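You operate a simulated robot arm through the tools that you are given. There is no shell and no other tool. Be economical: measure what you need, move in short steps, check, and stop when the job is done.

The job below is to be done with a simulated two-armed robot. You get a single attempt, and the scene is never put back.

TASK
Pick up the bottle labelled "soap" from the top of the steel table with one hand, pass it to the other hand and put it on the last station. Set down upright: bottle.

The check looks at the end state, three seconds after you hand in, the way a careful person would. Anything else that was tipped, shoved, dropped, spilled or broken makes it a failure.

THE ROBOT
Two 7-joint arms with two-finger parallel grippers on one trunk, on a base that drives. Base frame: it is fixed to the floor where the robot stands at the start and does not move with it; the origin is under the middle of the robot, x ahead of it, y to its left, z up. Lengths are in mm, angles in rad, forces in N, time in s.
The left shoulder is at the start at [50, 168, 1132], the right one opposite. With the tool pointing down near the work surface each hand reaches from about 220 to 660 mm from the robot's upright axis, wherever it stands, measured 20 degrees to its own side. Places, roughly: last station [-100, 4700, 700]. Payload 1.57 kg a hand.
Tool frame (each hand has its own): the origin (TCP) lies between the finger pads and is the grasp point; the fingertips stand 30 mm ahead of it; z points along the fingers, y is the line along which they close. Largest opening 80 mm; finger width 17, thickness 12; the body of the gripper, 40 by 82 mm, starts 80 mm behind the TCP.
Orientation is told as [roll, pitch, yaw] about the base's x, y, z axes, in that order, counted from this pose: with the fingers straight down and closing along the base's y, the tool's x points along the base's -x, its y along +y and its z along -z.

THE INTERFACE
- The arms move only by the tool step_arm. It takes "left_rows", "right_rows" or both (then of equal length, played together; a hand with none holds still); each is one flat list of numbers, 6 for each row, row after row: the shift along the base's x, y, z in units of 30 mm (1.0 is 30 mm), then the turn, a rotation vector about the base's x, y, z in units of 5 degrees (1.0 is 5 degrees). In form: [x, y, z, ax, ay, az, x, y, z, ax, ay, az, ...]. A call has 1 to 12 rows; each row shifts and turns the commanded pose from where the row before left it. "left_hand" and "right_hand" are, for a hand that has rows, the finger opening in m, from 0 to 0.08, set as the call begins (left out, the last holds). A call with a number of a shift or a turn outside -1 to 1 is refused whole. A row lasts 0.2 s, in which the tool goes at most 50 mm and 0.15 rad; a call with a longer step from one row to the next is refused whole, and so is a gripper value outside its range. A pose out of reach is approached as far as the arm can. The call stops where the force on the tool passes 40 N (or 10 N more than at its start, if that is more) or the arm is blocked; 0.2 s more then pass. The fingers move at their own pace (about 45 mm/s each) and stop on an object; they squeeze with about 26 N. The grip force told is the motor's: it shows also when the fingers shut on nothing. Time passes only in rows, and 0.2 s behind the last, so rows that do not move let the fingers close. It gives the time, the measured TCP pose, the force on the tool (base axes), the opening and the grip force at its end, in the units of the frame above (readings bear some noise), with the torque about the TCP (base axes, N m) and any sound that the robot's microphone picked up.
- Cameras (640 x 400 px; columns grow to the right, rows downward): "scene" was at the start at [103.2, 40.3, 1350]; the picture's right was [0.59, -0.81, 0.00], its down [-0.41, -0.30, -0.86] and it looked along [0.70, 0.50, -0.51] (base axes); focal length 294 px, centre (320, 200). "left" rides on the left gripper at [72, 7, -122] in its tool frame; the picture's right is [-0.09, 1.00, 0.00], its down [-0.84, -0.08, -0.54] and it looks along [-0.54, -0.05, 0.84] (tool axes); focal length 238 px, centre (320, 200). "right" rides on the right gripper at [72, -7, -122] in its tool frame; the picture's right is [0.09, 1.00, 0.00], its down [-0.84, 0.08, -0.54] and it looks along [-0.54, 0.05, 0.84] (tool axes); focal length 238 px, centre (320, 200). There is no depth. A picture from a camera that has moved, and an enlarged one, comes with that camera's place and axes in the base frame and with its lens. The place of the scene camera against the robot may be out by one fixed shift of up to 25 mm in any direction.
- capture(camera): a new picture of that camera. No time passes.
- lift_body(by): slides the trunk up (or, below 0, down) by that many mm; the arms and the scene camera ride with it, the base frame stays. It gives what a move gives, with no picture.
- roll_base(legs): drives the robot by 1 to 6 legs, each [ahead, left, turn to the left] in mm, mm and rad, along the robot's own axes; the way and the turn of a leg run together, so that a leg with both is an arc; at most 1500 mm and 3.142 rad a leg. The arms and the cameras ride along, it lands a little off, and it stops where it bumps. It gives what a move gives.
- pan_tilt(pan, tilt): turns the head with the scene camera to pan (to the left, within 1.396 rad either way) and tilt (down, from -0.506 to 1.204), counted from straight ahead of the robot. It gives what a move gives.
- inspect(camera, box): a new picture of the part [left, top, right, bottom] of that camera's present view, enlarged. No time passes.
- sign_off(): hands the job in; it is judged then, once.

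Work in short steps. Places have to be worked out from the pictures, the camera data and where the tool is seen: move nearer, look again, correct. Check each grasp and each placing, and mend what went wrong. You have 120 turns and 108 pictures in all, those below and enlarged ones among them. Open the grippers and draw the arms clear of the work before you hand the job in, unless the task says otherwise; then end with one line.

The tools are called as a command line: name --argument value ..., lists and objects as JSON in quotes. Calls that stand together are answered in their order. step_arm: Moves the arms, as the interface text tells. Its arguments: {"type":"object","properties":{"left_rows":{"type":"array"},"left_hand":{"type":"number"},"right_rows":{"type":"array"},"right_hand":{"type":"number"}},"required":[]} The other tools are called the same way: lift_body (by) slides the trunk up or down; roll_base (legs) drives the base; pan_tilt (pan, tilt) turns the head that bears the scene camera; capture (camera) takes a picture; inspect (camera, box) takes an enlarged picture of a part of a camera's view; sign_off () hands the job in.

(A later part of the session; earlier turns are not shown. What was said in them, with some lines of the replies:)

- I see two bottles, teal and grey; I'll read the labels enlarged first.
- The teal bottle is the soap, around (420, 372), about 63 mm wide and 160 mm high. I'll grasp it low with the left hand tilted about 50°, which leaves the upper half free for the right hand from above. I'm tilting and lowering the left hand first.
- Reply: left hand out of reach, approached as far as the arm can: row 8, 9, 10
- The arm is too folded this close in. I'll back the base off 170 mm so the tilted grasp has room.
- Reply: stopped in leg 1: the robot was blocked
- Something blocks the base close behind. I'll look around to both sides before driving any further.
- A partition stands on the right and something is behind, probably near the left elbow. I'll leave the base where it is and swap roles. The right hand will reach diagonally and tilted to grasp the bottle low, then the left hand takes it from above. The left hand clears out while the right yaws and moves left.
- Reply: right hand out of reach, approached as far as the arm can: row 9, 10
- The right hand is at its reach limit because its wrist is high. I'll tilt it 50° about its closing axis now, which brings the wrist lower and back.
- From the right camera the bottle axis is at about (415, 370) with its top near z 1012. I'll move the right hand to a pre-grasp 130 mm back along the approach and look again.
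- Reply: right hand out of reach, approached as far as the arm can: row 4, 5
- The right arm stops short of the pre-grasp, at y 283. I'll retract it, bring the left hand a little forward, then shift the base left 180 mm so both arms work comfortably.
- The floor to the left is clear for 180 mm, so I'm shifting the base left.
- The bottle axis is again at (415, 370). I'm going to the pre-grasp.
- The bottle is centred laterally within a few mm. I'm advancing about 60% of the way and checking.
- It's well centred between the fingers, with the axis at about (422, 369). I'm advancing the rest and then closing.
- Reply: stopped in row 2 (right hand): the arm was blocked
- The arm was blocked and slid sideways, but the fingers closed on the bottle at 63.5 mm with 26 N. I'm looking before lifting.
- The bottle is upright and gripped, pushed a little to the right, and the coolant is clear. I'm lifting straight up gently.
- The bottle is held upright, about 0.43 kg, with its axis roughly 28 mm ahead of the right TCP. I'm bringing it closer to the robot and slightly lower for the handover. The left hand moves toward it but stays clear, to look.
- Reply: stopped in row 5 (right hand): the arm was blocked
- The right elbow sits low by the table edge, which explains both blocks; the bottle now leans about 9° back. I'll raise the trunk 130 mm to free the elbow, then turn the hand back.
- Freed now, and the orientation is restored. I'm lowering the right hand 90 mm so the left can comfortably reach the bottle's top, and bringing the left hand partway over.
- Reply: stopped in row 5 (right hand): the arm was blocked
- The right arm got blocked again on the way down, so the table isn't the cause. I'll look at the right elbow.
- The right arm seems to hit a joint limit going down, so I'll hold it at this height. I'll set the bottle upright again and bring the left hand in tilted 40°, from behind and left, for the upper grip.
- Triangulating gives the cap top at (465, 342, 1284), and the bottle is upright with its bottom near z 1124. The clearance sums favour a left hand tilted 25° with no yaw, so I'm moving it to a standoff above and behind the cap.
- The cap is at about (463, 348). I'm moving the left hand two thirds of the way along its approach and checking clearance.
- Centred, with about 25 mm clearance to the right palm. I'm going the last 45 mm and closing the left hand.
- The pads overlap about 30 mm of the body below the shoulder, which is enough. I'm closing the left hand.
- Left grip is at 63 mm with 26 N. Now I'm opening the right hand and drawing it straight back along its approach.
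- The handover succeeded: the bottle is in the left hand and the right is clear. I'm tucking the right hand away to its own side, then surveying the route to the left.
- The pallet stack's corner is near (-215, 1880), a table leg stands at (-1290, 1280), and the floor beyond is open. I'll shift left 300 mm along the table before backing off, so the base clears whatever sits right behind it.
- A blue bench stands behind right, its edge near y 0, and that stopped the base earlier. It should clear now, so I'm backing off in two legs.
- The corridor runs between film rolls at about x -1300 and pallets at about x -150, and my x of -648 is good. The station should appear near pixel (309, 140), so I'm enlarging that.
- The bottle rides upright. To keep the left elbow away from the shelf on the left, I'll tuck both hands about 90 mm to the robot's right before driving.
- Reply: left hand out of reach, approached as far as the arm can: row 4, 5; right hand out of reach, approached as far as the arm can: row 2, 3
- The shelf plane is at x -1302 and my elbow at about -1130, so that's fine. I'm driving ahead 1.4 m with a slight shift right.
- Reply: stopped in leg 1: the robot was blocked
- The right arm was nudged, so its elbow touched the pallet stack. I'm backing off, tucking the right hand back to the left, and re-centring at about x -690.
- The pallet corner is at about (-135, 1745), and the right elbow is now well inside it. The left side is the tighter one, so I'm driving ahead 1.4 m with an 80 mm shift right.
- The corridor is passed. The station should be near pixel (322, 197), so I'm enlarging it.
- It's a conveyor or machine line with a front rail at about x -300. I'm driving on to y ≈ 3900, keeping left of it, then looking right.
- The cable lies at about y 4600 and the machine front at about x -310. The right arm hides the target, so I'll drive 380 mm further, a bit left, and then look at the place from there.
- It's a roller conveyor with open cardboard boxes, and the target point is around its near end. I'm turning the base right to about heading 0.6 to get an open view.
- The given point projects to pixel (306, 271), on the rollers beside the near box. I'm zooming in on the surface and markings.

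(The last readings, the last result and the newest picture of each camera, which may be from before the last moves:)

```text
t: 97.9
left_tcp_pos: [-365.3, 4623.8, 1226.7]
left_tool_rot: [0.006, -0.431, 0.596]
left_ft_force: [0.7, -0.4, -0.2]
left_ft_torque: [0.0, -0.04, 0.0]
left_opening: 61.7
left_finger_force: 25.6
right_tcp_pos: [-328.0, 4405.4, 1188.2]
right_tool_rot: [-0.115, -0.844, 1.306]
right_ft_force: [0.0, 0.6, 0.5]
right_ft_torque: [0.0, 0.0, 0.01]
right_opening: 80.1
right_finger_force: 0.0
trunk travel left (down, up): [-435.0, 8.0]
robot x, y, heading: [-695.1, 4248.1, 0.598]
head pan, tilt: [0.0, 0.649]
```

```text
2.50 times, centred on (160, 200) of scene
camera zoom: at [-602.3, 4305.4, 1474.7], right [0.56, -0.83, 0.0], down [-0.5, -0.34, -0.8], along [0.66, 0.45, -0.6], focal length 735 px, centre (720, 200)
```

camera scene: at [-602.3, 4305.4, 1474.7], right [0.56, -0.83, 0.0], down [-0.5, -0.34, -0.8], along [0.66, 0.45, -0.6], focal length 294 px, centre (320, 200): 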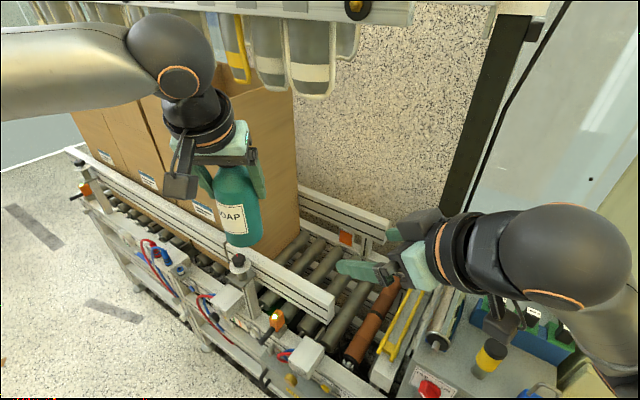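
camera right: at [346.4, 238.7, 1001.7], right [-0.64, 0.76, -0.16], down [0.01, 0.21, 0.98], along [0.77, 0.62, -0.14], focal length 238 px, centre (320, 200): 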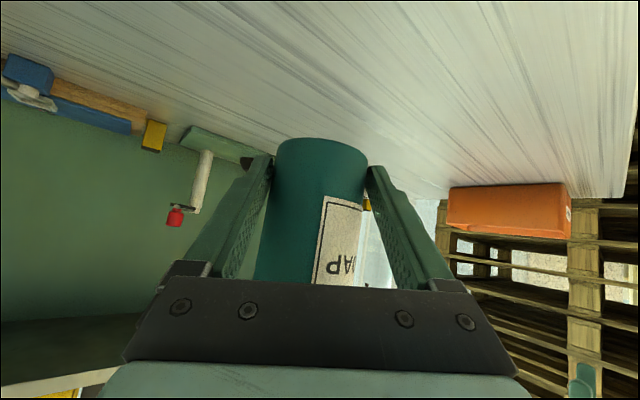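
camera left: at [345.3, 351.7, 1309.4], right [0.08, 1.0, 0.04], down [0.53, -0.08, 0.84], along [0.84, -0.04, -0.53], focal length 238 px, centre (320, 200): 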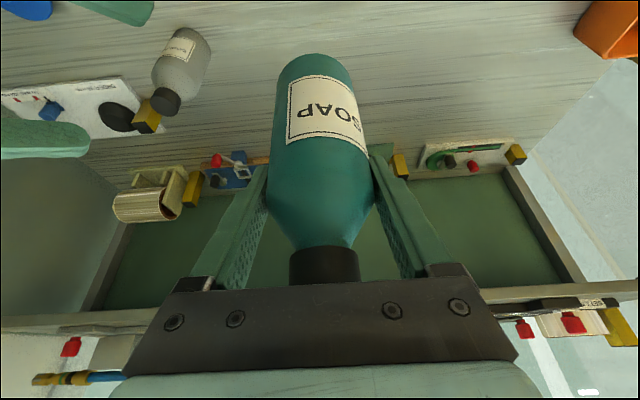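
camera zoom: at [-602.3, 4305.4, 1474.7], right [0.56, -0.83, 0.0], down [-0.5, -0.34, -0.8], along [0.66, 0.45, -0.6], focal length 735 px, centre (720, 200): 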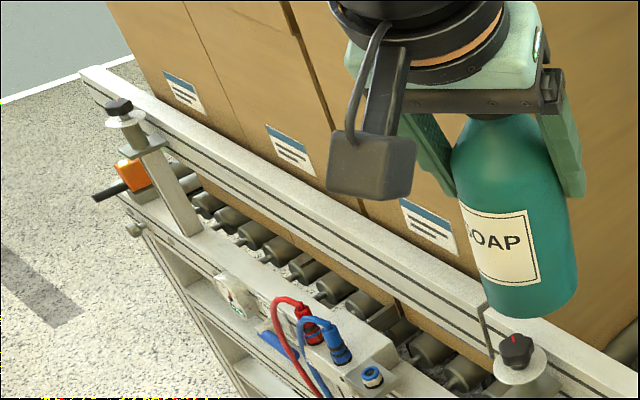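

The free zone at the conveyor's near end, before the box, matches the given spot. Its rollers run along x about 75 mm apart, so the bottle must stand midway between two of them, near y ≈ 4695. I'm raising the right hand clear of the control box, then shifting slightly and turning to heading 0.

step_arm --right_rows '[0, 0, 0.8, 0, 0, 0, 0, 0, 0.8, 0, 0, 0, 0, 0, 0.8, 0, 0, 0, 0, 0, 0.8, 0, 0, 0, 0, 0, 0.8, 0, 0, 0]'

roll_base --legs '[[39, 58, 0], [0, 0, -0.598]]'

pan_tilt --pan 0.3 --tilt 0.75

capture --camera "scene"

capture --camera "left"

```text
t: 99.1
left_tcp_pos: [-365.9, 4624.7, 1225.4]
left_tool_rot: [0.004, -0.432, 0.594]
left_ft_force: [-0.1, -1.3, 1.1]
left_ft_torque: [-0.01, 0.0, 0.0]
left_opening: 61.8
left_finger_force: 25.9
right_tcp_pos: [-328.5, 4405.9, 1309.2]
right_tool_rot: [-0.117, -0.844, 1.307]
right_ft_force: [0.5, 0.1, 0.0]
right_ft_torque: [-0.01, -0.02, 0.01]
right_opening: 79.9
right_finger_force: 0.1
trunk travel left (down, up): [-435.0, 8.0]
robot x, y, heading: [-699.2, 4247.1, 0.599]
head pan, tilt: [0.0, 0.649]
```

```text
t: 101.7
left_tcp_pos: [-214.1, 4446.4, 1226.6]
left_tool_rot: [0.004, -0.431, 0.004]
left_ft_force: [0.2, -0.5, -0.2]
left_ft_torque: [0.02, 0.04, -0.03]
left_opening: 61.6
left_finger_force: 26.2
right_tcp_pos: [-305.4, 4245.0, 1308.5]
right_tool_rot: [-0.115, -0.843, 0.716]
right_ft_force: [-0.3, -0.4, -0.1]
right_ft_torque: [-0.01, 0.01, 0.0]
right_opening: 79.9
right_finger_force: 0.1
trunk travel left (down, up): [-435.0, 8.0]
robot x, y, heading: [-698.6, 4319.2, 0.005]
head pan, tilt: [0.0, 0.649]
```

```text
t: 102.5
left_tcp_pos: [-214.0, 4447.8, 1226.2]
left_tool_rot: [0.005, -0.431, 0.006]
left_ft_force: [0.9, 0.7, -0.3]
left_ft_torque: [0.04, 0.02, 0.01]
left_opening: 61.8
left_finger_force: 26.3
right_tcp_pos: [-304.6, 4245.9, 1307.8]
right_tool_rot: [-0.115, -0.843, 0.718]
right_ft_force: [-0.4, -0.4, 0.4]
right_ft_torque: [-0.02, 0.0, 0.01]
right_opening: 79.9
right_finger_force: 0.0
trunk travel left (down, up): [-435.0, 8.0]
robot x, y, heading: [-701.4, 4316.2, 0.005]
head pan, tilt: [0.3, 0.75]
```

```text
49 pictures are left
camera scene: at [-590.1, 4331.0, 1466.1], right [0.3, -0.95, 0.0], down [-0.65, -0.21, -0.73], along [0.7, 0.22, -0.68], focal length 294 px, centre (320, 200)
```

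scene: 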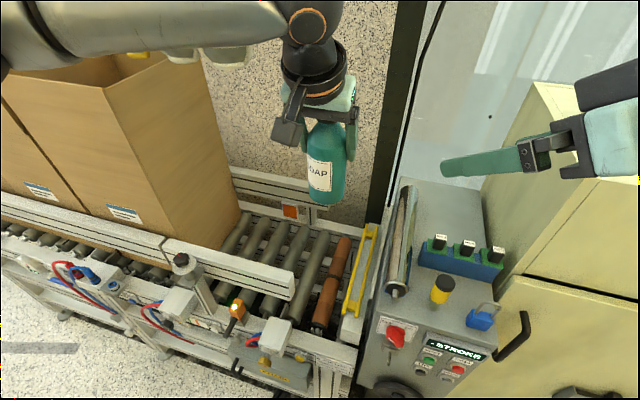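

```text
48 pictures are left
camera left: at [-330.5, 4452.5, 1307.9], right [0.08, 1.0, 0.04], down [0.53, -0.08, 0.84], along [0.84, -0.04, -0.54], focal length 238 px, centre (320, 200)
```

left: 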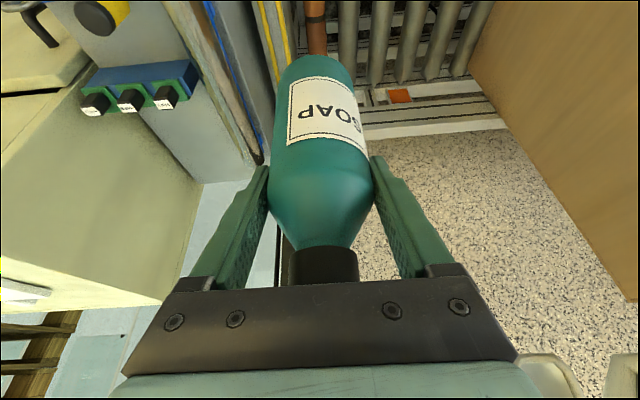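

I have a clear view of the five free rollers. I'm lowering the trunk 150 mm and then moving the bottle above the zone, still well above the guide rails.

lift_body --by -150

step_arm --left_rows '[0.4, 0.8, 0, 0, 0, 0, 0.4, 0.8, 0, 0, 0, 0, 0.4, 0.8, 0, 0, 0, 0, 0.4, 0.8, 0, 0, 0, 0, 0.4, 0.8, 0, 0, 0, 0, 0.4, 0.8, 0, 0, 0, 0, 0.4, 0.8, 0, 0, 0, 0, 0.4, 0.8, 0, 0, 0, 0, 0.4, 0.8, 0, 0, 0, 0, 0.4, 0.8, 0, 0, 0, 0]'

capture --camera "left"

capture --camera "scene"

```text
t: 104.3
left_tcp_pos: [-213.2, 4447.6, 1076.2]
left_tool_rot: [0.005, -0.431, 0.004]
left_ft_force: [-0.5, 0.5, -0.2]
left_ft_torque: [0.01, 0.01, -0.03]
left_opening: 61.6
left_finger_force: 26.3
right_tcp_pos: [-306.1, 4245.5, 1158.2]
right_tool_rot: [-0.116, -0.843, 0.714]
right_ft_force: [-0.2, -0.6, -0.5]
right_ft_torque: [0.03, -0.03, -0.01]
right_opening: 79.9
right_finger_force: 0.0
trunk travel left (down, up): [-285.0, 158.0]
robot x, y, heading: [-701.6, 4319.6, 0.004]
head pan, tilt: [0.3, 0.75]
```

```text
t: 106.5
left_tcp_pos: [-91.2, 4688.4, 1075.2]
left_tool_rot: [0.003, -0.43, 0.005]
left_ft_force: [0.1, -0.1, 0.5]
left_ft_torque: [-0.03, 0.03, 0.03]
left_opening: 61.7
left_finger_force: 26.0
right_tcp_pos: [-305.6, 4246.1, 1157.5]
right_tool_rot: [-0.116, -0.842, 0.715]
right_ft_force: [-0.4, -0.7, 0.0]
right_ft_torque: [0.03, 0.0, 0.03]
right_opening: 80.1
right_finger_force: 0.1
trunk travel left (down, up): [-285.0, 158.0]
robot x, y, heading: [-697.0, 4318.8, 0.005]
head pan, tilt: [0.3, 0.75]
```

```text
47 pictures are left
camera left: at [-207.7, 4693.6, 1156.3], right [0.08, 1.0, 0.04], down [0.54, -0.08, 0.84], along [0.84, -0.04, -0.54], focal length 238 px, centre (320, 200)
```

left: 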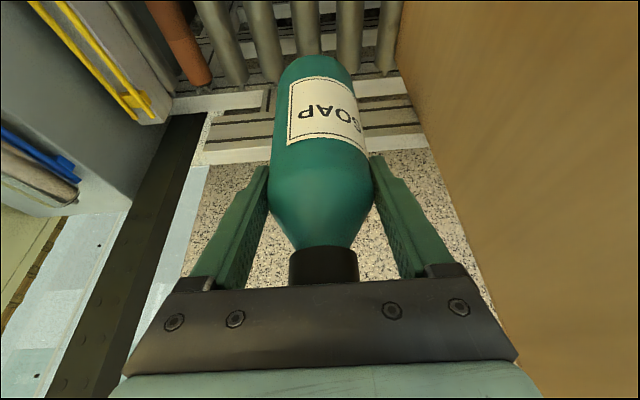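

```text
46 pictures are left
camera scene: at [-589.8, 4331.5, 1316.0], right [0.3, -0.95, 0.0], down [-0.65, -0.21, -0.73], along [0.7, 0.22, -0.68], focal length 294 px, centre (320, 200)
```

scene: 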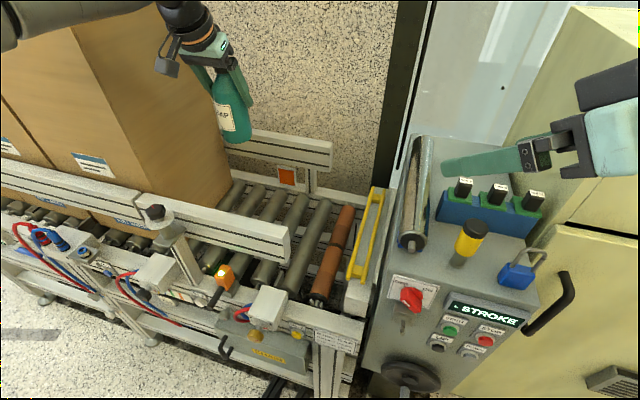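

Left camera rollers: C at y ≈ 4677 and D at y ≈ 4750, so the bottle should go at y ≈ 4713; its base is now at about (-85, 4691), z ≈ 970. I'm shifting +22 mm in y and descending most of the way, then looking again.

step_arm --left_rows '[-0.17, 0.37, -0.3, 0, 0, 0, -0.17, 0.37, -0.5, 0, 0, 0, 0, 0, -0.9, 0, 0, 0, 0, 0, -0.9, 0, 0, 0, 0, 0, -0.9, 0, 0, 0, 0, 0, -0.9, 0, 0, 0, 0, 0, -0.9, 0, 0, 0, 0, 0, -0.9, 0, 0, 0]'

capture --camera "left"

capture --camera "scene"

```text
t: 108.3
left_tcp_pos: [-104.3, 4708.7, 889.5]
left_tool_rot: [0.003, -0.43, 0.006]
left_ft_force: [0.0, -1.3, 0.4]
left_ft_torque: [-0.03, 0.0, 0.01]
left_opening: 61.5
left_finger_force: 25.9
right_tcp_pos: [-305.1, 4246.8, 1158.8]
right_tool_rot: [-0.115, -0.842, 0.715]
right_ft_force: [0.4, -0.2, 0.6]
right_ft_torque: [0.01, 0.0, 0.0]
right_opening: 80.2
right_finger_force: 0.0
trunk travel left (down, up): [-285.0, 158.0]
robot x, y, heading: [-697.0, 4317.7, 0.002]
head pan, tilt: [0.3, 0.75]
```

```text
45 pictures are left
camera left: at [-220.8, 4714.6, 972.2], right [0.08, 1.0, 0.04], down [0.53, -0.08, 0.84], along [0.84, -0.04, -0.54], focal length 238 px, centre (320, 200)
```

left: 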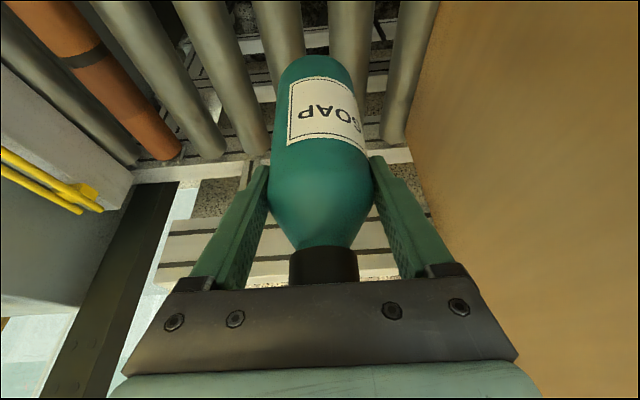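

```text
44 pictures are left
camera scene: at [-589.9, 4331.3, 1316.0], right [0.3, -0.95, 0.0], down [-0.65, -0.21, -0.73], along [0.7, 0.22, -0.68], focal length 294 px, centre (320, 200)
```

scene: 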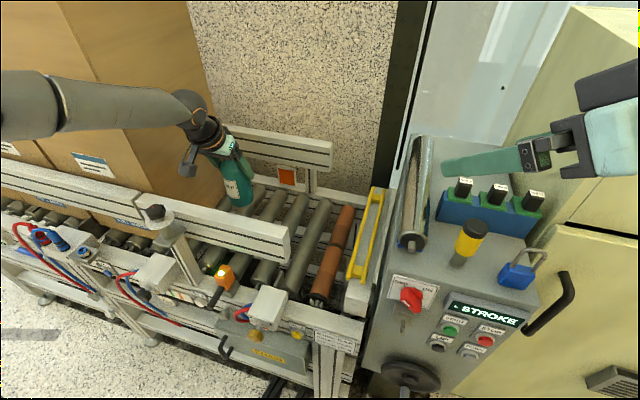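

The base is centred over the gap between rollers C and D at y ≈ 4715. I'm lowering 60 mm, then creeping until contact.

step_arm --left_rows '[0, 0, -0.6, 0, 0, 0, 0, 0, -0.6, 0, 0, 0, 0, 0, -0.6, 0, 0, 0, 0, 0, -0.3, 0, 0, 0]'

step_arm --left_rows '[0, 0, -0.12, 0, 0, 0, 0, 0, -0.12, 0, 0, 0]'

capture --camera "left"

inspect --camera "scene" --box '[160, 100, 320, 260]'

```text
t: 109.3
left_tcp_pos: [-103.7, 4707.7, 829.1]
left_tool_rot: [0.005, -0.434, 0.008]
left_ft_force: [-0.2, -1.2, -0.5]
left_ft_torque: [-0.01, 0.01, -0.02]
left_opening: 61.8
left_finger_force: 25.8
right_tcp_pos: [-305.2, 4245.8, 1158.9]
right_tool_rot: [-0.115, -0.842, 0.716]
right_ft_force: [0.0, 0.5, 0.3]
right_ft_torque: [0.01, -0.01, 0.0]
right_opening: 80.1
right_finger_force: 0.0
trunk travel left (down, up): [-285.0, 158.0]
robot x, y, heading: [-701.5, 4318.1, 0.007]
head pan, tilt: [0.3, 0.75]
```

```text
t: 109.9
left_tcp_pos: [-108.1, 4709.3, 825.5]
left_tool_rot: [0.005, -0.433, 0.005]
left_ft_force: [-0.3, -0.5, 0.1]
left_ft_torque: [-0.01, 0.05, -0.01]
left_opening: 61.7
left_finger_force: 25.8
left hand out of reach, approached as far as the arm can: row 1
right_tcp_pos: [-305.7, 4245.8, 1157.4]
right_tool_rot: [-0.115, -0.843, 0.716]
right_ft_force: [0.5, -0.2, 0.6]
right_ft_torque: [-0.01, 0.0, 0.01]
right_opening: 80.1
right_finger_force: 0.1
trunk travel left (down, up): [-285.0, 158.0]
robot x, y, heading: [-702.2, 4317.1, 0.005]
head pan, tilt: [0.3, 0.75]
```

```text
43 pictures are left
camera left: at [-224.9, 4714.0, 906.3], right [0.08, 1.0, 0.04], down [0.53, -0.08, 0.84], along [0.84, -0.04, -0.54], focal length 238 px, centre (320, 200)
```

left: 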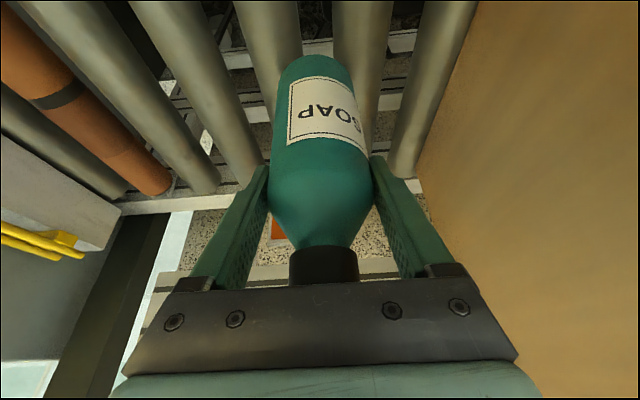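

```text
2.50 times, centred on (240, 180) of scene
camera zoom: at [-590.1, 4331.2, 1316.1], right [0.3, -0.95, 0.0], down [-0.65, -0.21, -0.73], along [0.7, 0.22, -0.68], focal length 735 px, centre (520, 250)
```

zoom: 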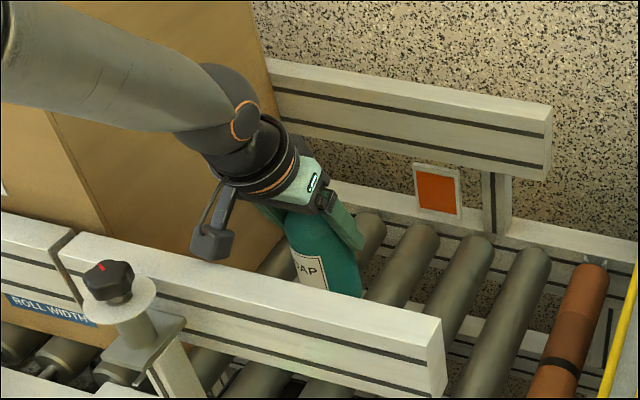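

The arm is at its reach limit, so I'll lower the rest of the way with the trunk in small steps and watch the force.

lift_body --by -12

lift_body --by -5

inspect --camera "left" --box '[220, 0, 420, 125]'

```text
t: 110.4
left_tcp_pos: [-100.9, 4711.0, 821.7]
left_tool_rot: [0.009, -0.444, 0.004]
left_ft_force: [3.0, -0.1, 7.0]
left_ft_torque: [0.03, 1.83, 0.09]
left_opening: 61.8
left_finger_force: 25.9
right_tcp_pos: [-304.8, 4244.9, 1147.1]
right_tool_rot: [-0.114, -0.843, 0.717]
right_ft_force: [-0.1, -0.3, -0.3]
right_ft_torque: [-0.02, 0.02, 0.02]
right_opening: 80.0
right_finger_force: 0.0
trunk travel left (down, up): [-273.0, 169.0]
robot x, y, heading: [-696.0, 4318.8, 0.006]
head pan, tilt: [0.3, 0.75]
stopped: the force on the tool passed its limit (the readings are from after the stop); the commanded pose is now the measured one
```

```text
t: 111.0
left_tcp_pos: [-101.6, 4709.8, 823.5]
left_tool_rot: [0.013, -0.457, 0.002]
left_ft_force: [7.0, 5.9, 39.8]
left_ft_torque: [-0.65, 6.81, -0.82]
left_opening: 61.4
left_finger_force: 26.1
right_tcp_pos: [-308.0, 4244.2, 1143.4]
right_tool_rot: [-0.115, -0.848, 0.717]
right_ft_force: [1.0, 0.5, 0.5]
right_ft_torque: [0.0, -0.01, -0.01]
right_opening: 79.9
right_finger_force: 0.0
trunk travel left (down, up): [-268.0, 174.0]
robot x, y, heading: [-700.2, 4320.9, 0.01]
head pan, tilt: [0.3, 0.75]
```

```text
3.20 times, centred on (320, 62) of left
camera zoom: at [-220.6, 4714.4, 901.5], right [0.08, 1.0, 0.05], down [0.51, -0.08, 0.85], along [0.85, -0.04, -0.52], focal length 763 px, centre (320, 640)
```

zoom: 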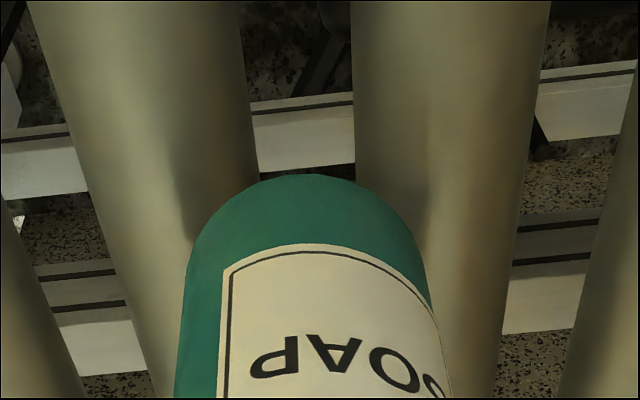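

The torque (6.8 N·m about y) says the contact is about 150 mm behind the TCP. So it's the gripper's camera touching the front guide rail, not the bottle. I'm backing up at once.

lift_body --by 40

inspect --camera "scene" --box '[120, 80, 320, 280]'

capture --camera "left"

```text
t: 111.8
left_tcp_pos: [-104.1, 4709.9, 854.1]
left_tool_rot: [0.009, -0.443, 0.005]
left_ft_force: [0.5, -0.5, 0.2]
left_ft_torque: [0.02, 0.0, 0.02]
left_opening: 61.9
left_finger_force: 26.3
right_tcp_pos: [-305.7, 4245.2, 1180.7]
right_tool_rot: [-0.116, -0.842, 0.717]
right_ft_force: [0.0, 0.5, 0.0]
right_ft_torque: [-0.01, 0.03, -0.01]
right_opening: 79.9
right_finger_force: 0.0
trunk travel left (down, up): [-308.0, 134.0]
robot x, y, heading: [-697.2, 4322.9, 0.006]
head pan, tilt: [0.3, 0.75]
```

```text
2.00 times, centred on (220, 180) of scene
camera zoom: at [-590.1, 4331.3, 1339.3], right [0.3, -0.95, 0.0], down [-0.65, -0.21, -0.73], along [0.7, 0.22, -0.68], focal length 588 px, centre (520, 240)
```

zoom: 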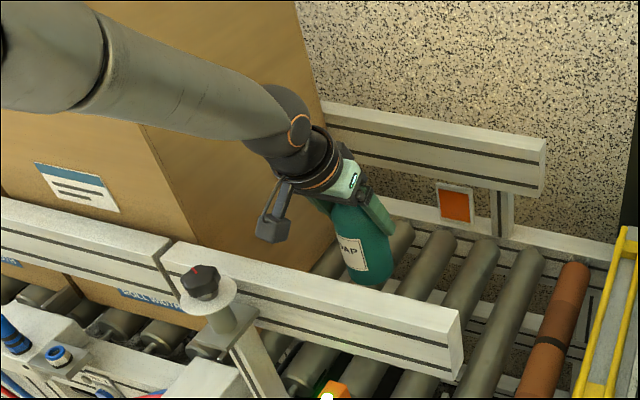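

```text
39 pictures are left
camera left: at [-222.1, 4715.2, 934.5], right [0.08, 1.0, 0.05], down [0.53, -0.08, 0.85], along [0.85, -0.04, -0.53], focal length 238 px, centre (320, 200)
```

left: 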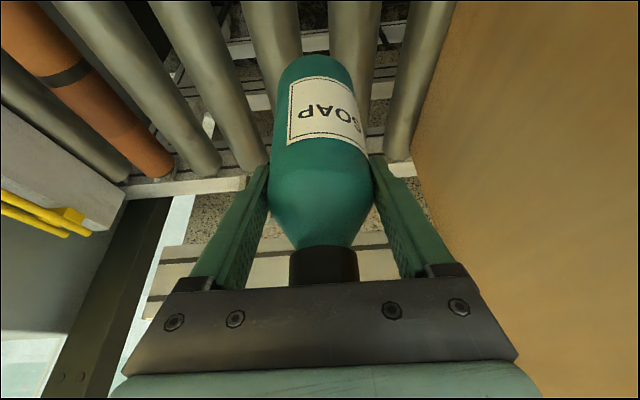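

The rail top is at about z 860, right under the hand camera. I'll lift out and re-site the base a bit left and turned right for more reach. Then I'll yaw the hand 45° so its camera comes down inside the rail.

lift_body --by 100

step_arm --left_rows '[0, 0, 0.9, 0, 0, 0, 0, 0, 0.9, 0, 0, 0, -0.8, 0, 0, 0, 0, 0, -0.8, 0, 0, 0, 0, 0, -0.8, 0, 0, 0, 0, 0, -0.8, 0, 0, 0, 0, 0, -0.4, 0, 0, 0, 0, 0]'

pan_tilt --pan 0.6 --tilt 1.2

capture --camera "scene"

```text
t: 113.1
left_tcp_pos: [-103.5, 4711.1, 955.1]
left_tool_rot: [0.009, -0.443, 0.004]
left_ft_force: [-0.5, -0.6, -0.2]
left_ft_torque: [-0.03, 0.02, 0.0]
left_opening: 61.9
left_finger_force: 25.8
right_tcp_pos: [-305.1, 4246.7, 1281.7]
right_tool_rot: [-0.115, -0.843, 0.719]
right_ft_force: [0.8, -0.4, 0.6]
right_ft_torque: [-0.03, 0.02, 0.0]
right_opening: 79.9
right_finger_force: 0.1
trunk travel left (down, up): [-408.0, 34.0]
robot x, y, heading: [-699.6, 4321.0, 0.003]
head pan, tilt: [0.3, 0.75]
```

```text
t: 114.7
left_tcp_pos: [-209.9, 4710.4, 1010.6]
left_tool_rot: [0.009, -0.444, 0.002]
left_ft_force: [-0.8, 0.1, -1.2]
left_ft_torque: [-0.01, 0.01, 0.0]
left_opening: 61.8
left_finger_force: 25.9
right_tcp_pos: [-305.4, 4245.4, 1281.6]
right_tool_rot: [-0.116, -0.844, 0.716]
right_ft_force: [1.0, 0.3, -0.4]
right_ft_torque: [0.02, 0.01, -0.02]
right_opening: 80.0
right_finger_force: 0.0
trunk travel left (down, up): [-408.0, 34.0]
robot x, y, heading: [-699.2, 4321.4, 0.003]
head pan, tilt: [0.3, 0.75]
```

```text
t: 115.6
left_tcp_pos: [-210.9, 4709.8, 1011.1]
left_tool_rot: [0.009, -0.444, 0.004]
left_ft_force: [-0.1, 0.2, 0.2]
left_ft_torque: [-0.02, 0.02, -0.02]
left_opening: 61.6
left_finger_force: 25.5
right_tcp_pos: [-306.1, 4245.7, 1280.8]
right_tool_rot: [-0.114, -0.842, 0.718]
right_ft_force: [0.1, -0.9, 0.7]
right_ft_torque: [-0.03, 0.03, -0.03]
right_opening: 79.6
right_finger_force: 0.0
trunk travel left (down, up): [-408.0, 34.0]
robot x, y, heading: [-700.5, 4316.2, 0.0]
head pan, tilt: [0.6, 1.201]
```

```text
38 pictures are left
camera scene: at [-623.1, 4338.1, 1407.8], right [0.57, -0.82, 0.0], down [-0.77, -0.53, -0.36], along [0.3, 0.21, -0.93], focal length 294 px, centre (320, 200)
```

scene: 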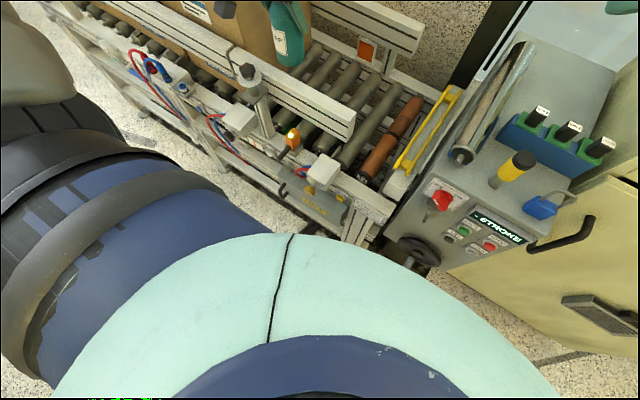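

There's floor between the base and the machine. I'm shifting left 90 mm and turning right 0.3 rad.

roll_base --legs '[[0, 90, 0], [0, 0, -0.3]]'

pan_tilt --pan 0.6 --tilt 0.75

capture --camera "scene"

```text
t: 117.7
left_tcp_pos: [-116.0, 4634.4, 1012.3]
left_tool_rot: [0.009, -0.444, -0.303]
left_ft_force: [0.4, -0.4, -0.1]
left_ft_torque: [0.02, 0.03, 0.01]
left_opening: 61.3
left_finger_force: 26.4
right_tcp_pos: [-346.8, 4219.9, 1281.8]
right_tool_rot: [-0.116, -0.843, 0.41]
right_ft_force: [-0.2, 0.1, 0.0]
right_ft_torque: [0.0, 0.0, -0.03]
right_opening: 79.9
right_finger_force: 0.1
trunk travel left (down, up): [-408.0, 34.0]
robot x, y, heading: [-706.8, 4409.8, -0.3]
head pan, tilt: [0.6, 1.201]
```

```text
t: 118.6
left_tcp_pos: [-114.1, 4634.6, 1011.7]
left_tool_rot: [0.008, -0.444, -0.304]
left_ft_force: [0.2, -0.4, -0.1]
left_ft_torque: [0.02, 0.0, 0.0]
left_opening: 61.9
left_finger_force: 26.3
right_tcp_pos: [-345.4, 4220.5, 1281.4]
right_tool_rot: [-0.114, -0.844, 0.407]
right_ft_force: [-1.1, -1.2, -0.5]
right_ft_torque: [-0.01, -0.01, -0.01]
right_opening: 80.0
right_finger_force: 0.0
trunk travel left (down, up): [-408.0, 34.0]
robot x, y, heading: [-705.4, 4413.4, -0.302]
head pan, tilt: [0.6, 0.75]
```

```text
37 pictures are left
camera scene: at [-592.2, 4409.1, 1439.4], right [0.29, -0.96, 0.0], down [-0.65, -0.2, -0.73], along [0.7, 0.21, -0.68], focal length 294 px, centre (320, 200)
```

scene: 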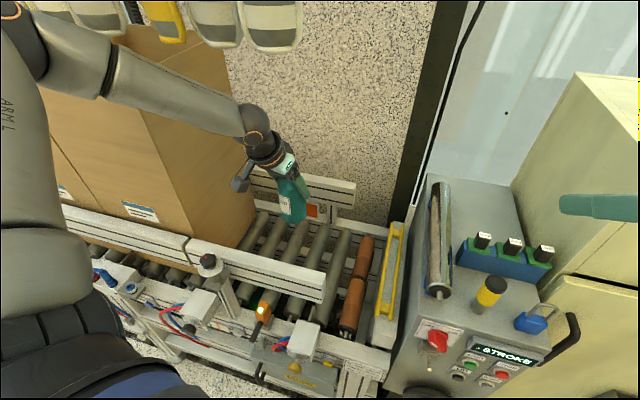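

I'm yawing the hand about 60° around the bottle axis, with its camera swinging to the inner right side, while moving it over the target gap.

step_arm --left_rows '[0.1, 0.2, 0, 0, 0, 1, 0.1, 0.2, 0, 0, 0, 1, 0.1, 0.2, 0, 0, 0, 1, 0.1, 0.2, 0, 0, 0, 1, 0.1, 0.2, 0, 0, 0, 1, 0.1, 0.2, 0, 0, 0, 1, 0.1, 0.2, 0, 0, 0, 1, 0.1, 0.2, 0, 0, 0, 1, 0.1, 0.2, 0, 0, 0, 1, 0.1, 0.2, 0, 0, 0, 1, 0.1, 0.2, 0, 0, 0, 1, 0.1, 0.2, 0, 0, 0, 1]'

capture --camera "scene"

capture --camera "left"

```text
t: 121.2
left_tcp_pos: [-80.4, 4705.7, 1009.7]
left_tool_rot: [0.008, -0.443, 0.746]
left_ft_force: [-1.3, 1.4, -0.6]
left_ft_torque: [0.01, 0.04, 0.02]
left_opening: 61.8
left_finger_force: 26.3
right_tcp_pos: [-346.9, 4221.0, 1281.2]
right_tool_rot: [-0.116, -0.843, 0.409]
right_ft_force: [-0.4, 0.5, 0.6]
right_ft_torque: [0.03, -0.01, 0.01]
right_opening: 79.8
right_finger_force: 0.1
trunk travel left (down, up): [-408.0, 34.0]
robot x, y, heading: [-700.4, 4408.6, -0.306]
head pan, tilt: [0.6, 0.75]
```

```text
36 pictures are left
camera scene: at [-592.1, 4409.2, 1439.4], right [0.29, -0.96, 0.0], down [-0.65, -0.2, -0.73], along [0.7, 0.21, -0.68], focal length 294 px, centre (320, 200)
```

scene: 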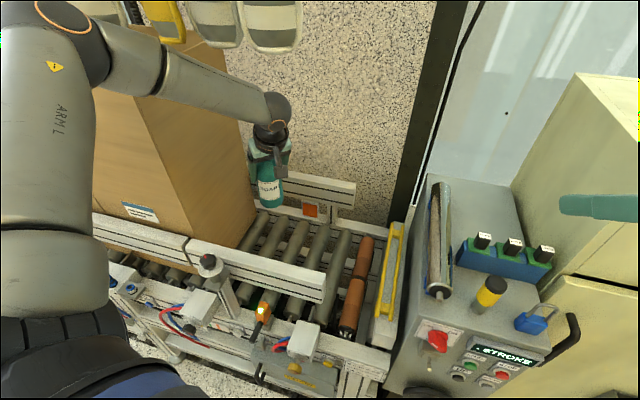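

```text
35 pictures are left
camera left: at [-171.0, 4630.3, 1090.3], right [-0.62, 0.79, 0.05], down [0.44, 0.29, 0.85], along [0.65, 0.54, -0.53], focal length 238 px, centre (320, 200)
```

left: 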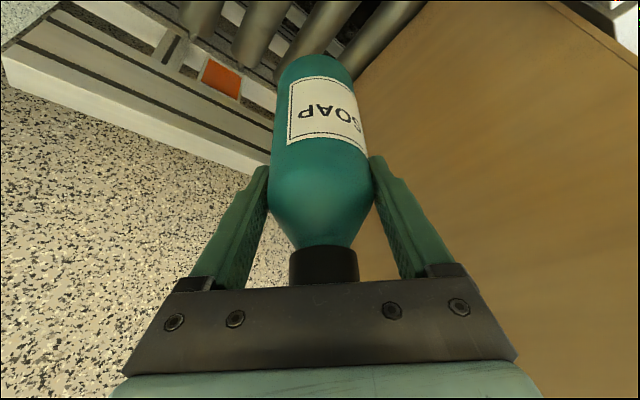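

The hand camera is now at x -171, inside the rail. I'm lowering with the trunk by 140 mm, then checking.

lift_body --by -140

capture --camera "left"

capture --camera "scene"

```text
t: 122.9
left_tcp_pos: [-80.9, 4706.6, 871.3]
left_tool_rot: [0.008, -0.443, 0.744]
left_ft_force: [0.0, 0.5, 0.1]
left_ft_torque: [0.0, -0.02, -0.02]
left_opening: 61.6
left_finger_force: 26.1
right_tcp_pos: [-346.1, 4222.0, 1141.3]
right_tool_rot: [-0.115, -0.843, 0.408]
right_ft_force: [-0.3, -0.6, 0.1]
right_ft_torque: [0.02, 0.01, -0.02]
right_opening: 80.1
right_finger_force: 0.0
trunk travel left (down, up): [-268.0, 174.0]
robot x, y, heading: [-701.1, 4409.5, -0.299]
head pan, tilt: [0.6, 0.75]
```

```text
34 pictures are left
camera left: at [-171.2, 4630.2, 950.6], right [-0.61, 0.79, 0.05], down [0.44, 0.29, 0.85], along [0.65, 0.54, -0.53], focal length 238 px, centre (320, 200)
```

left: 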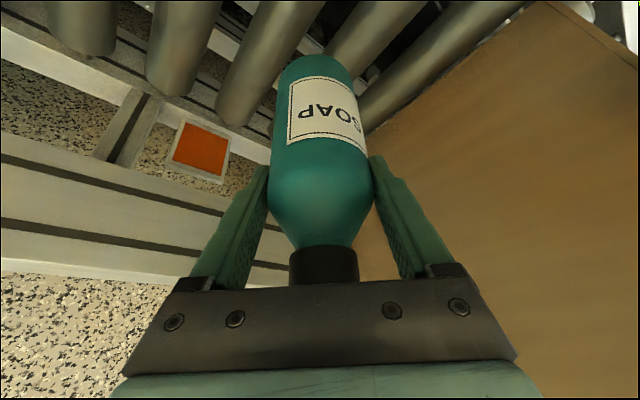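

```text
33 pictures are left
camera scene: at [-592.4, 4409.2, 1299.5], right [0.29, -0.96, 0.0], down [-0.65, -0.2, -0.73], along [0.7, 0.21, -0.68], focal length 294 px, centre (320, 200)
```

scene: 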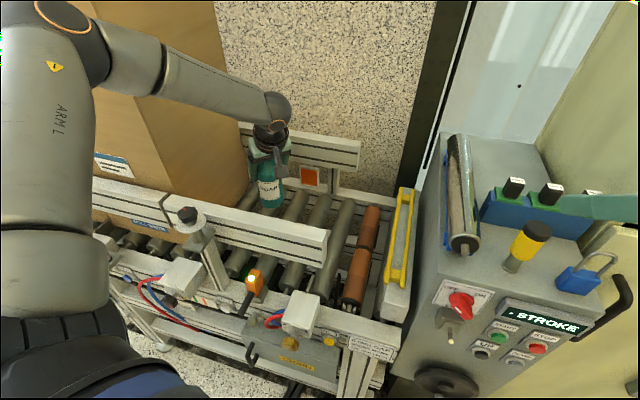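

Base centre is at about (-77, 4714), in the gap. I'm lowering with small trunk steps.

lift_body --by -45

lift_body --by -10

capture --camera "left"

inspect --camera "scene" --box '[200, 80, 340, 240]'

```text
t: 123.8
left_tcp_pos: [-79.7, 4705.8, 826.1]
left_tool_rot: [0.009, -0.444, 0.742]
left_ft_force: [0.0, 0.4, -0.3]
left_ft_torque: [-0.02, -0.03, 0.01]
left_opening: 61.8
left_finger_force: 25.7
right_tcp_pos: [-347.5, 4220.5, 1096.7]
right_tool_rot: [-0.115, -0.842, 0.409]
right_ft_force: [-0.6, -0.2, 0.9]
right_ft_torque: [-0.03, -0.01, 0.03]
right_opening: 80.1
right_finger_force: 0.1
trunk travel left (down, up): [-223.0, 219.0]
robot x, y, heading: [-703.1, 4409.7, -0.302]
head pan, tilt: [0.6, 0.75]
```

```text
t: 124.4
left_tcp_pos: [-80.3, 4706.5, 816.1]
left_tool_rot: [0.009, -0.442, 0.742]
left_ft_force: [-0.8, -0.3, -0.3]
left_ft_torque: [-0.02, 0.0, 0.04]
left_opening: 62.1
left_finger_force: 26.4
right_tcp_pos: [-347.1, 4221.0, 1087.0]
right_tool_rot: [-0.114, -0.842, 0.408]
right_ft_force: [-0.1, -0.2, 0.5]
right_ft_torque: [0.0, 0.02, -0.03]
right_opening: 80.3
right_finger_force: 0.0
trunk travel left (down, up): [-213.0, 229.0]
robot x, y, heading: [-702.6, 4408.9, -0.303]
head pan, tilt: [0.6, 0.75]
```

```text
32 pictures are left
camera left: at [-171.3, 4630.3, 895.5], right [-0.61, 0.79, 0.05], down [0.44, 0.29, 0.85], along [0.65, 0.54, -0.53], focal length 238 px, centre (320, 200)
```

left: 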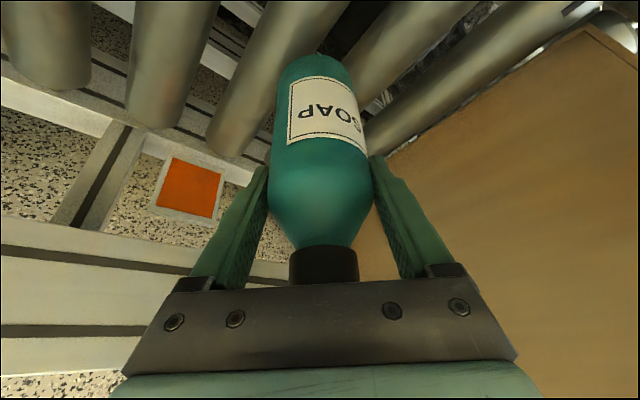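

```text
2.50 times, centred on (270, 160) of scene
camera zoom: at [-592.4, 4409.1, 1244.4], right [0.29, -0.96, 0.0], down [-0.65, -0.2, -0.73], along [0.7, 0.21, -0.68], focal length 735 px, centre (445, 300)
```

zoom: 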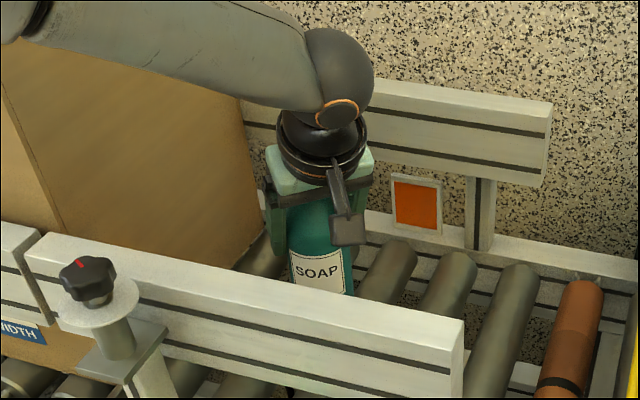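

No contact yet and the camera is clear inside the rail. Continuing in small steps.

lift_body --by -7

lift_body --by -5

```text
t: 124.9
left_tcp_pos: [-79.5, 4706.7, 808.4]
left_tool_rot: [0.008, -0.442, 0.744]
left_ft_force: [-0.3, 0.1, 0.5]
left_ft_torque: [-0.01, -0.02, 0.0]
left_opening: 61.7
left_finger_force: 26.0
right_tcp_pos: [-346.0, 4221.7, 1079.6]
right_tool_rot: [-0.116, -0.842, 0.409]
right_ft_force: [-0.6, -0.5, -0.2]
right_ft_torque: [-0.01, -0.02, 0.02]
right_opening: 80.3
right_finger_force: 0.1
trunk travel left (down, up): [-206.0, 236.0]
robot x, y, heading: [-697.9, 4410.0, -0.302]
head pan, tilt: [0.6, 0.75]
```

```text
t: 125.5
left_tcp_pos: [-80.2, 4705.9, 802.7]
left_tool_rot: [0.009, -0.444, 0.743]
left_ft_force: [-1.5, 1.7, 0.4]
left_ft_torque: [-0.05, 0.1, -0.01]
left_opening: 61.7
left_finger_force: 26.0
right_tcp_pos: [-346.6, 4221.7, 1075.2]
right_tool_rot: [-0.116, -0.843, 0.409]
right_ft_force: [-0.6, -0.3, 0.8]
right_ft_torque: [0.0, 0.01, 0.0]
right_opening: 80.1
right_finger_force: 0.0
trunk travel left (down, up): [-201.0, 241.0]
robot x, y, heading: [-702.3, 4404.8, -0.301]
head pan, tilt: [0.6, 0.75]
```

Slight lateral force, so first contact may be near. Continuing in fine steps.

lift_body --by -3

lift_body --by -3

capture --camera "left"

```text
t: 126.0
left_tcp_pos: [-81.2, 4706.0, 804.0]
left_tool_rot: [0.005, -0.448, 0.743]
left_ft_force: [-3.8, 2.5, 15.8]
left_ft_torque: [-0.11, 0.66, -0.09]
left_opening: 61.9
left_finger_force: 26.3
right_tcp_pos: [-347.8, 4219.8, 1073.0]
right_tool_rot: [-0.115, -0.845, 0.409]
right_ft_force: [0.1, 0.0, -0.8]
right_ft_torque: [-0.03, -0.02, -0.01]
right_opening: 80.0
right_finger_force: 0.1
trunk travel left (down, up): [-198.0, 244.0]
robot x, y, heading: [-698.8, 4407.8, -0.297]
head pan, tilt: [0.6, 0.75]
```

```text
t: 126.5
left_tcp_pos: [-80.4, 4706.3, 801.9]
left_tool_rot: [0.002, -0.451, 0.746]
left_ft_force: [2.6, 8.6, 23.1]
left_ft_torque: [0.24, 0.06, -0.03]
left_opening: 62.0
left_finger_force: 25.7
right_tcp_pos: [-348.8, 4221.5, 1068.7]
right_tool_rot: [-0.118, -0.846, 0.411]
right_ft_force: [0.2, -0.7, -0.1]
right_ft_torque: [0.0, 0.04, -0.01]
right_opening: 80.2
right_finger_force: 0.1
trunk travel left (down, up): [-195.0, 247.0]
robot x, y, heading: [-697.9, 4408.7, -0.305]
head pan, tilt: [0.6, 0.75]
```

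```text
30 pictures are left
camera left: at [-171.0, 4630.5, 880.8], right [-0.62, 0.79, 0.04], down [0.43, 0.29, 0.85], along [0.66, 0.54, -0.52], focal length 238 px, centre (320, 200)
```

left: 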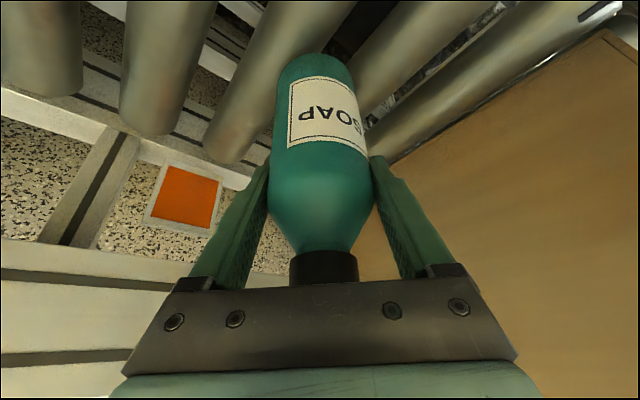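

Bottle contact: 23 N with almost no torque, at TCP z 802, so the roller tops are near z 698. I'm zooming in on the base before release.

inspect --camera "left" --box '[220, 0, 440, 140]'

```text
2.86 times, centred on (330, 70) of left
camera zoom: at [-171.0, 4630.5, 880.8], right [-0.62, 0.79, 0.04], down [0.43, 0.29, 0.85], along [0.66, 0.54, -0.52], focal length 681 px, centre (291, 571)
```

zoom: 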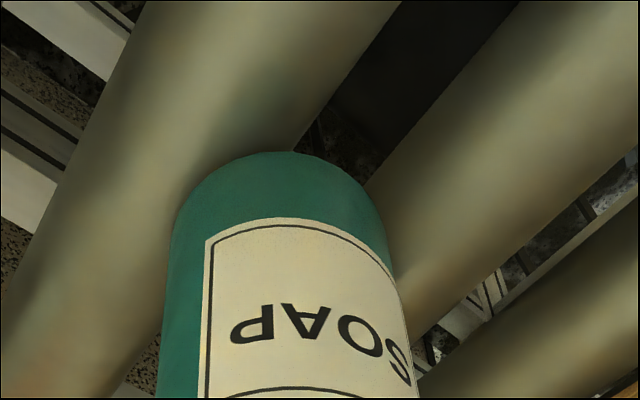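

The base centre at y ≈ 4712 sits within a few mm of the middle between rollers C and D. I'm relieving the push slightly, then opening.

lift_body --by 4

step_arm --left_rows '[0, 0, 0, 0, 0, 0, 0, 0, 0, 0, 0, 0, 0, 0, 0, 0, 0, 0]' --left_hand 0.08

capture --camera "left"

```text
t: 127.0
left_tcp_pos: [-80.4, 4705.0, 801.6]
left_tool_rot: [0.007, -0.442, 0.744]
left_ft_force: [3.8, 1.0, 8.7]
left_ft_torque: [-0.23, -0.53, 0.11]
left_opening: 61.9
left_finger_force: 26.2
right_tcp_pos: [-347.3, 4221.0, 1073.1]
right_tool_rot: [-0.113, -0.843, 0.408]
right_ft_force: [0.1, 0.0, 0.3]
right_ft_torque: [0.0, 0.01, 0.02]
right_opening: 80.0
right_finger_force: 0.2
trunk travel left (down, up): [-199.0, 243.0]
robot x, y, heading: [-701.7, 4409.5, -0.303]
head pan, tilt: [0.6, 0.75]
```

```text
t: 127.8
left_tcp_pos: [-81.3, 4705.5, 801.6]
left_tool_rot: [0.009, -0.442, 0.743]
left_ft_force: [-1.1, -0.3, -0.2]
left_ft_torque: [-0.02, -0.02, -0.01]
left_opening: 80.1
left_finger_force: 0.0
right_tcp_pos: [-346.4, 4220.2, 1073.4]
right_tool_rot: [-0.114, -0.842, 0.408]
right_ft_force: [-0.5, 0.1, -0.3]
right_ft_torque: [-0.01, -0.01, -0.02]
right_opening: 80.1
right_finger_force: 0.0
trunk travel left (down, up): [-199.0, 243.0]
robot x, y, heading: [-700.6, 4408.7, -0.3]
head pan, tilt: [0.6, 0.75]
```

```text
28 pictures are left
camera left: at [-171.5, 4630.1, 881.6], right [-0.61, 0.79, 0.05], down [0.44, 0.29, 0.85], along [0.65, 0.54, -0.53], focal length 238 px, centre (320, 200)
```

left: 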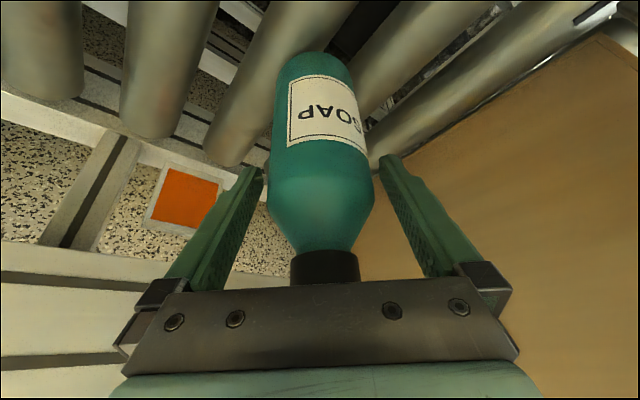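

The bottle stands free after opening. I'm backing the hand out along its own axis.

step_arm --left_rows '[-0.13, -0.12, 0.38, 0, 0, 0, -0.13, -0.12, 0.38, 0, 0, 0, -0.2, -0.19, 0.6, 0, 0, 0, -0.26, -0.24, 0.75, 0, 0, 0, -0.26, -0.24, 0.75, 0, 0, 0, -0.26, -0.24, 0.75, 0, 0, 0, -0.26, -0.24, 0.75, 0, 0, 0]'

capture --camera "left"

inspect --camera "scene" --box '[180, 60, 360, 260]'

```text
t: 129.4
left_tcp_pos: [-124.9, 4661.5, 934.1]
left_tool_rot: [0.007, -0.444, 0.744]
left_ft_force: [-0.3, -0.3, -0.9]
left_ft_torque: [0.02, -0.04, 0.01]
left_opening: 80.2
left_finger_force: 0.0
right_tcp_pos: [-346.9, 4220.6, 1071.1]
right_tool_rot: [-0.115, -0.844, 0.41]
right_ft_force: [0.4, -0.4, 0.4]
right_ft_torque: [-0.03, 0.03, -0.01]
right_opening: 80.2
right_finger_force: 0.0
trunk travel left (down, up): [-199.0, 243.0]
robot x, y, heading: [-698.7, 4408.2, -0.302]
head pan, tilt: [0.6, 0.75]
```

```text
27 pictures are left
camera left: at [-216.7, 4586.4, 1014.2], right [-0.61, 0.79, 0.05], down [0.44, 0.29, 0.85], along [0.65, 0.54, -0.53], focal length 238 px, centre (320, 200)
```

left: 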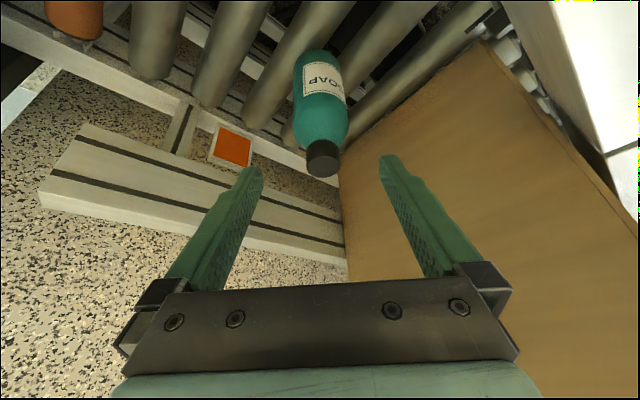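

```text
2.00 times, centred on (270, 160) of scene
camera zoom: at [-592.8, 4408.9, 1230.5], right [0.29, -0.96, 0.0], down [-0.65, -0.2, -0.73], along [0.7, 0.21, -0.68], focal length 588 px, centre (420, 280)
```

zoom: 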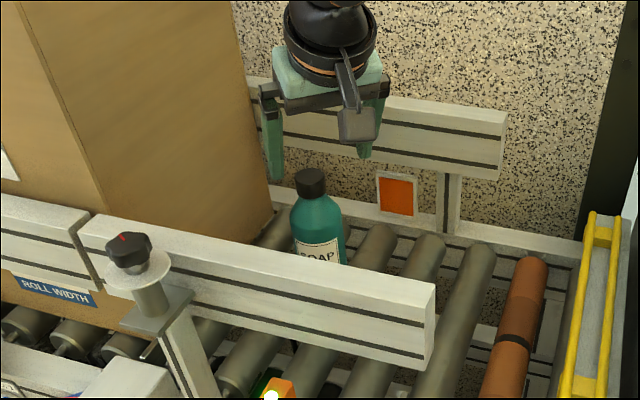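

The bottle stands upright on the rollers. I'm drawing the arm well clear: trunk up, then the hand back, and a final look.

lift_body --by 100

step_arm --left_rows '[-0.8, -0.3, 0.2, 0, 0, 0, -0.8, -0.3, 0.2, 0, 0, 0, -0.8, -0.3, 0.2, 0, 0, 0, -0.8, -0.3, 0, 0, 0, 0, -0.8, -0.3, 0, 0, 0, 0]'

capture --camera "scene"

inspect --camera "scene" --box '[200, 120, 360, 280]'

```text
t: 130.8
left_tcp_pos: [-125.5, 4662.2, 1033.7]
left_tool_rot: [0.008, -0.443, 0.743]
left_ft_force: [0.4, 0.1, 0.0]
left_ft_torque: [0.01, 0.04, 0.0]
left_opening: 79.7
left_finger_force: 0.0
right_tcp_pos: [-345.9, 4221.5, 1173.0]
right_tool_rot: [-0.115, -0.842, 0.409]
right_ft_force: [0.5, -0.1, 0.3]
right_ft_torque: [0.01, -0.05, 0.01]
right_opening: 79.9
right_finger_force: 0.2
trunk travel left (down, up): [-299.0, 143.0]
robot x, y, heading: [-699.6, 4413.4, -0.298]
head pan, tilt: [0.6, 0.75]
```

```text
t: 132.0
left_tcp_pos: [-246.3, 4618.5, 1053.7]
left_tool_rot: [0.009, -0.444, 0.744]
left_ft_force: [-0.1, 0.1, 0.1]
left_ft_torque: [0.01, 0.03, 0.04]
left_opening: 79.8
left_finger_force: 0.1
right_tcp_pos: [-347.1, 4221.2, 1173.5]
right_tool_rot: [-0.115, -0.842, 0.409]
right_ft_force: [-0.4, 0.1, -0.5]
right_ft_torque: [0.0, 0.0, 0.01]
right_opening: 79.9
right_finger_force: 0.0
trunk travel left (down, up): [-299.0, 143.0]
robot x, y, heading: [-698.7, 4404.6, -0.298]
head pan, tilt: [0.6, 0.75]
```

```text
25 pictures are left
camera scene: at [-593.0, 4408.9, 1330.5], right [0.29, -0.96, 0.0], down [-0.65, -0.2, -0.73], along [0.7, 0.21, -0.68], focal length 294 px, centre (320, 200)
```

scene: 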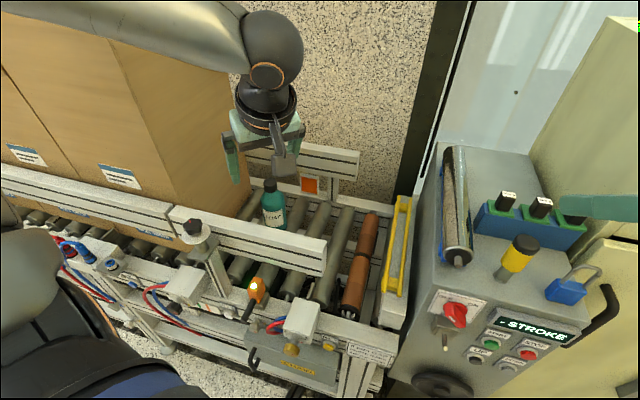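

```text
2.50 times, centred on (280, 200) of scene
camera zoom: at [-593.0, 4408.9, 1330.5], right [0.29, -0.96, 0.0], down [-0.65, -0.2, -0.73], along [0.7, 0.21, -0.68], focal length 735 px, centre (420, 200)
```

zoom: 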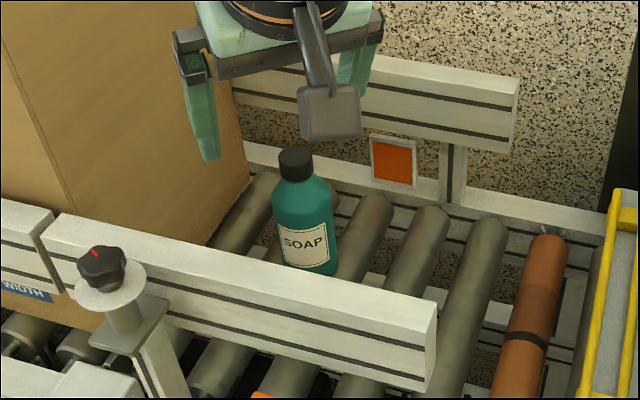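

The bottle stands steady and upright on the last zone, both grippers are open and the arms are clear. I'm handing in.

sign_off

```text
The job is handed in.
```

The soap bottle was picked up with the right hand and passed to the left. It now stands upright on the conveyor rollers at the last station, and I've handed the job in. On the way the robot bumped something behind it at the start (probably the blue bench), the pallet stack and the conveyor's front guide rail. I saw nothing move or tip, but I didn't go back to look at the bench.
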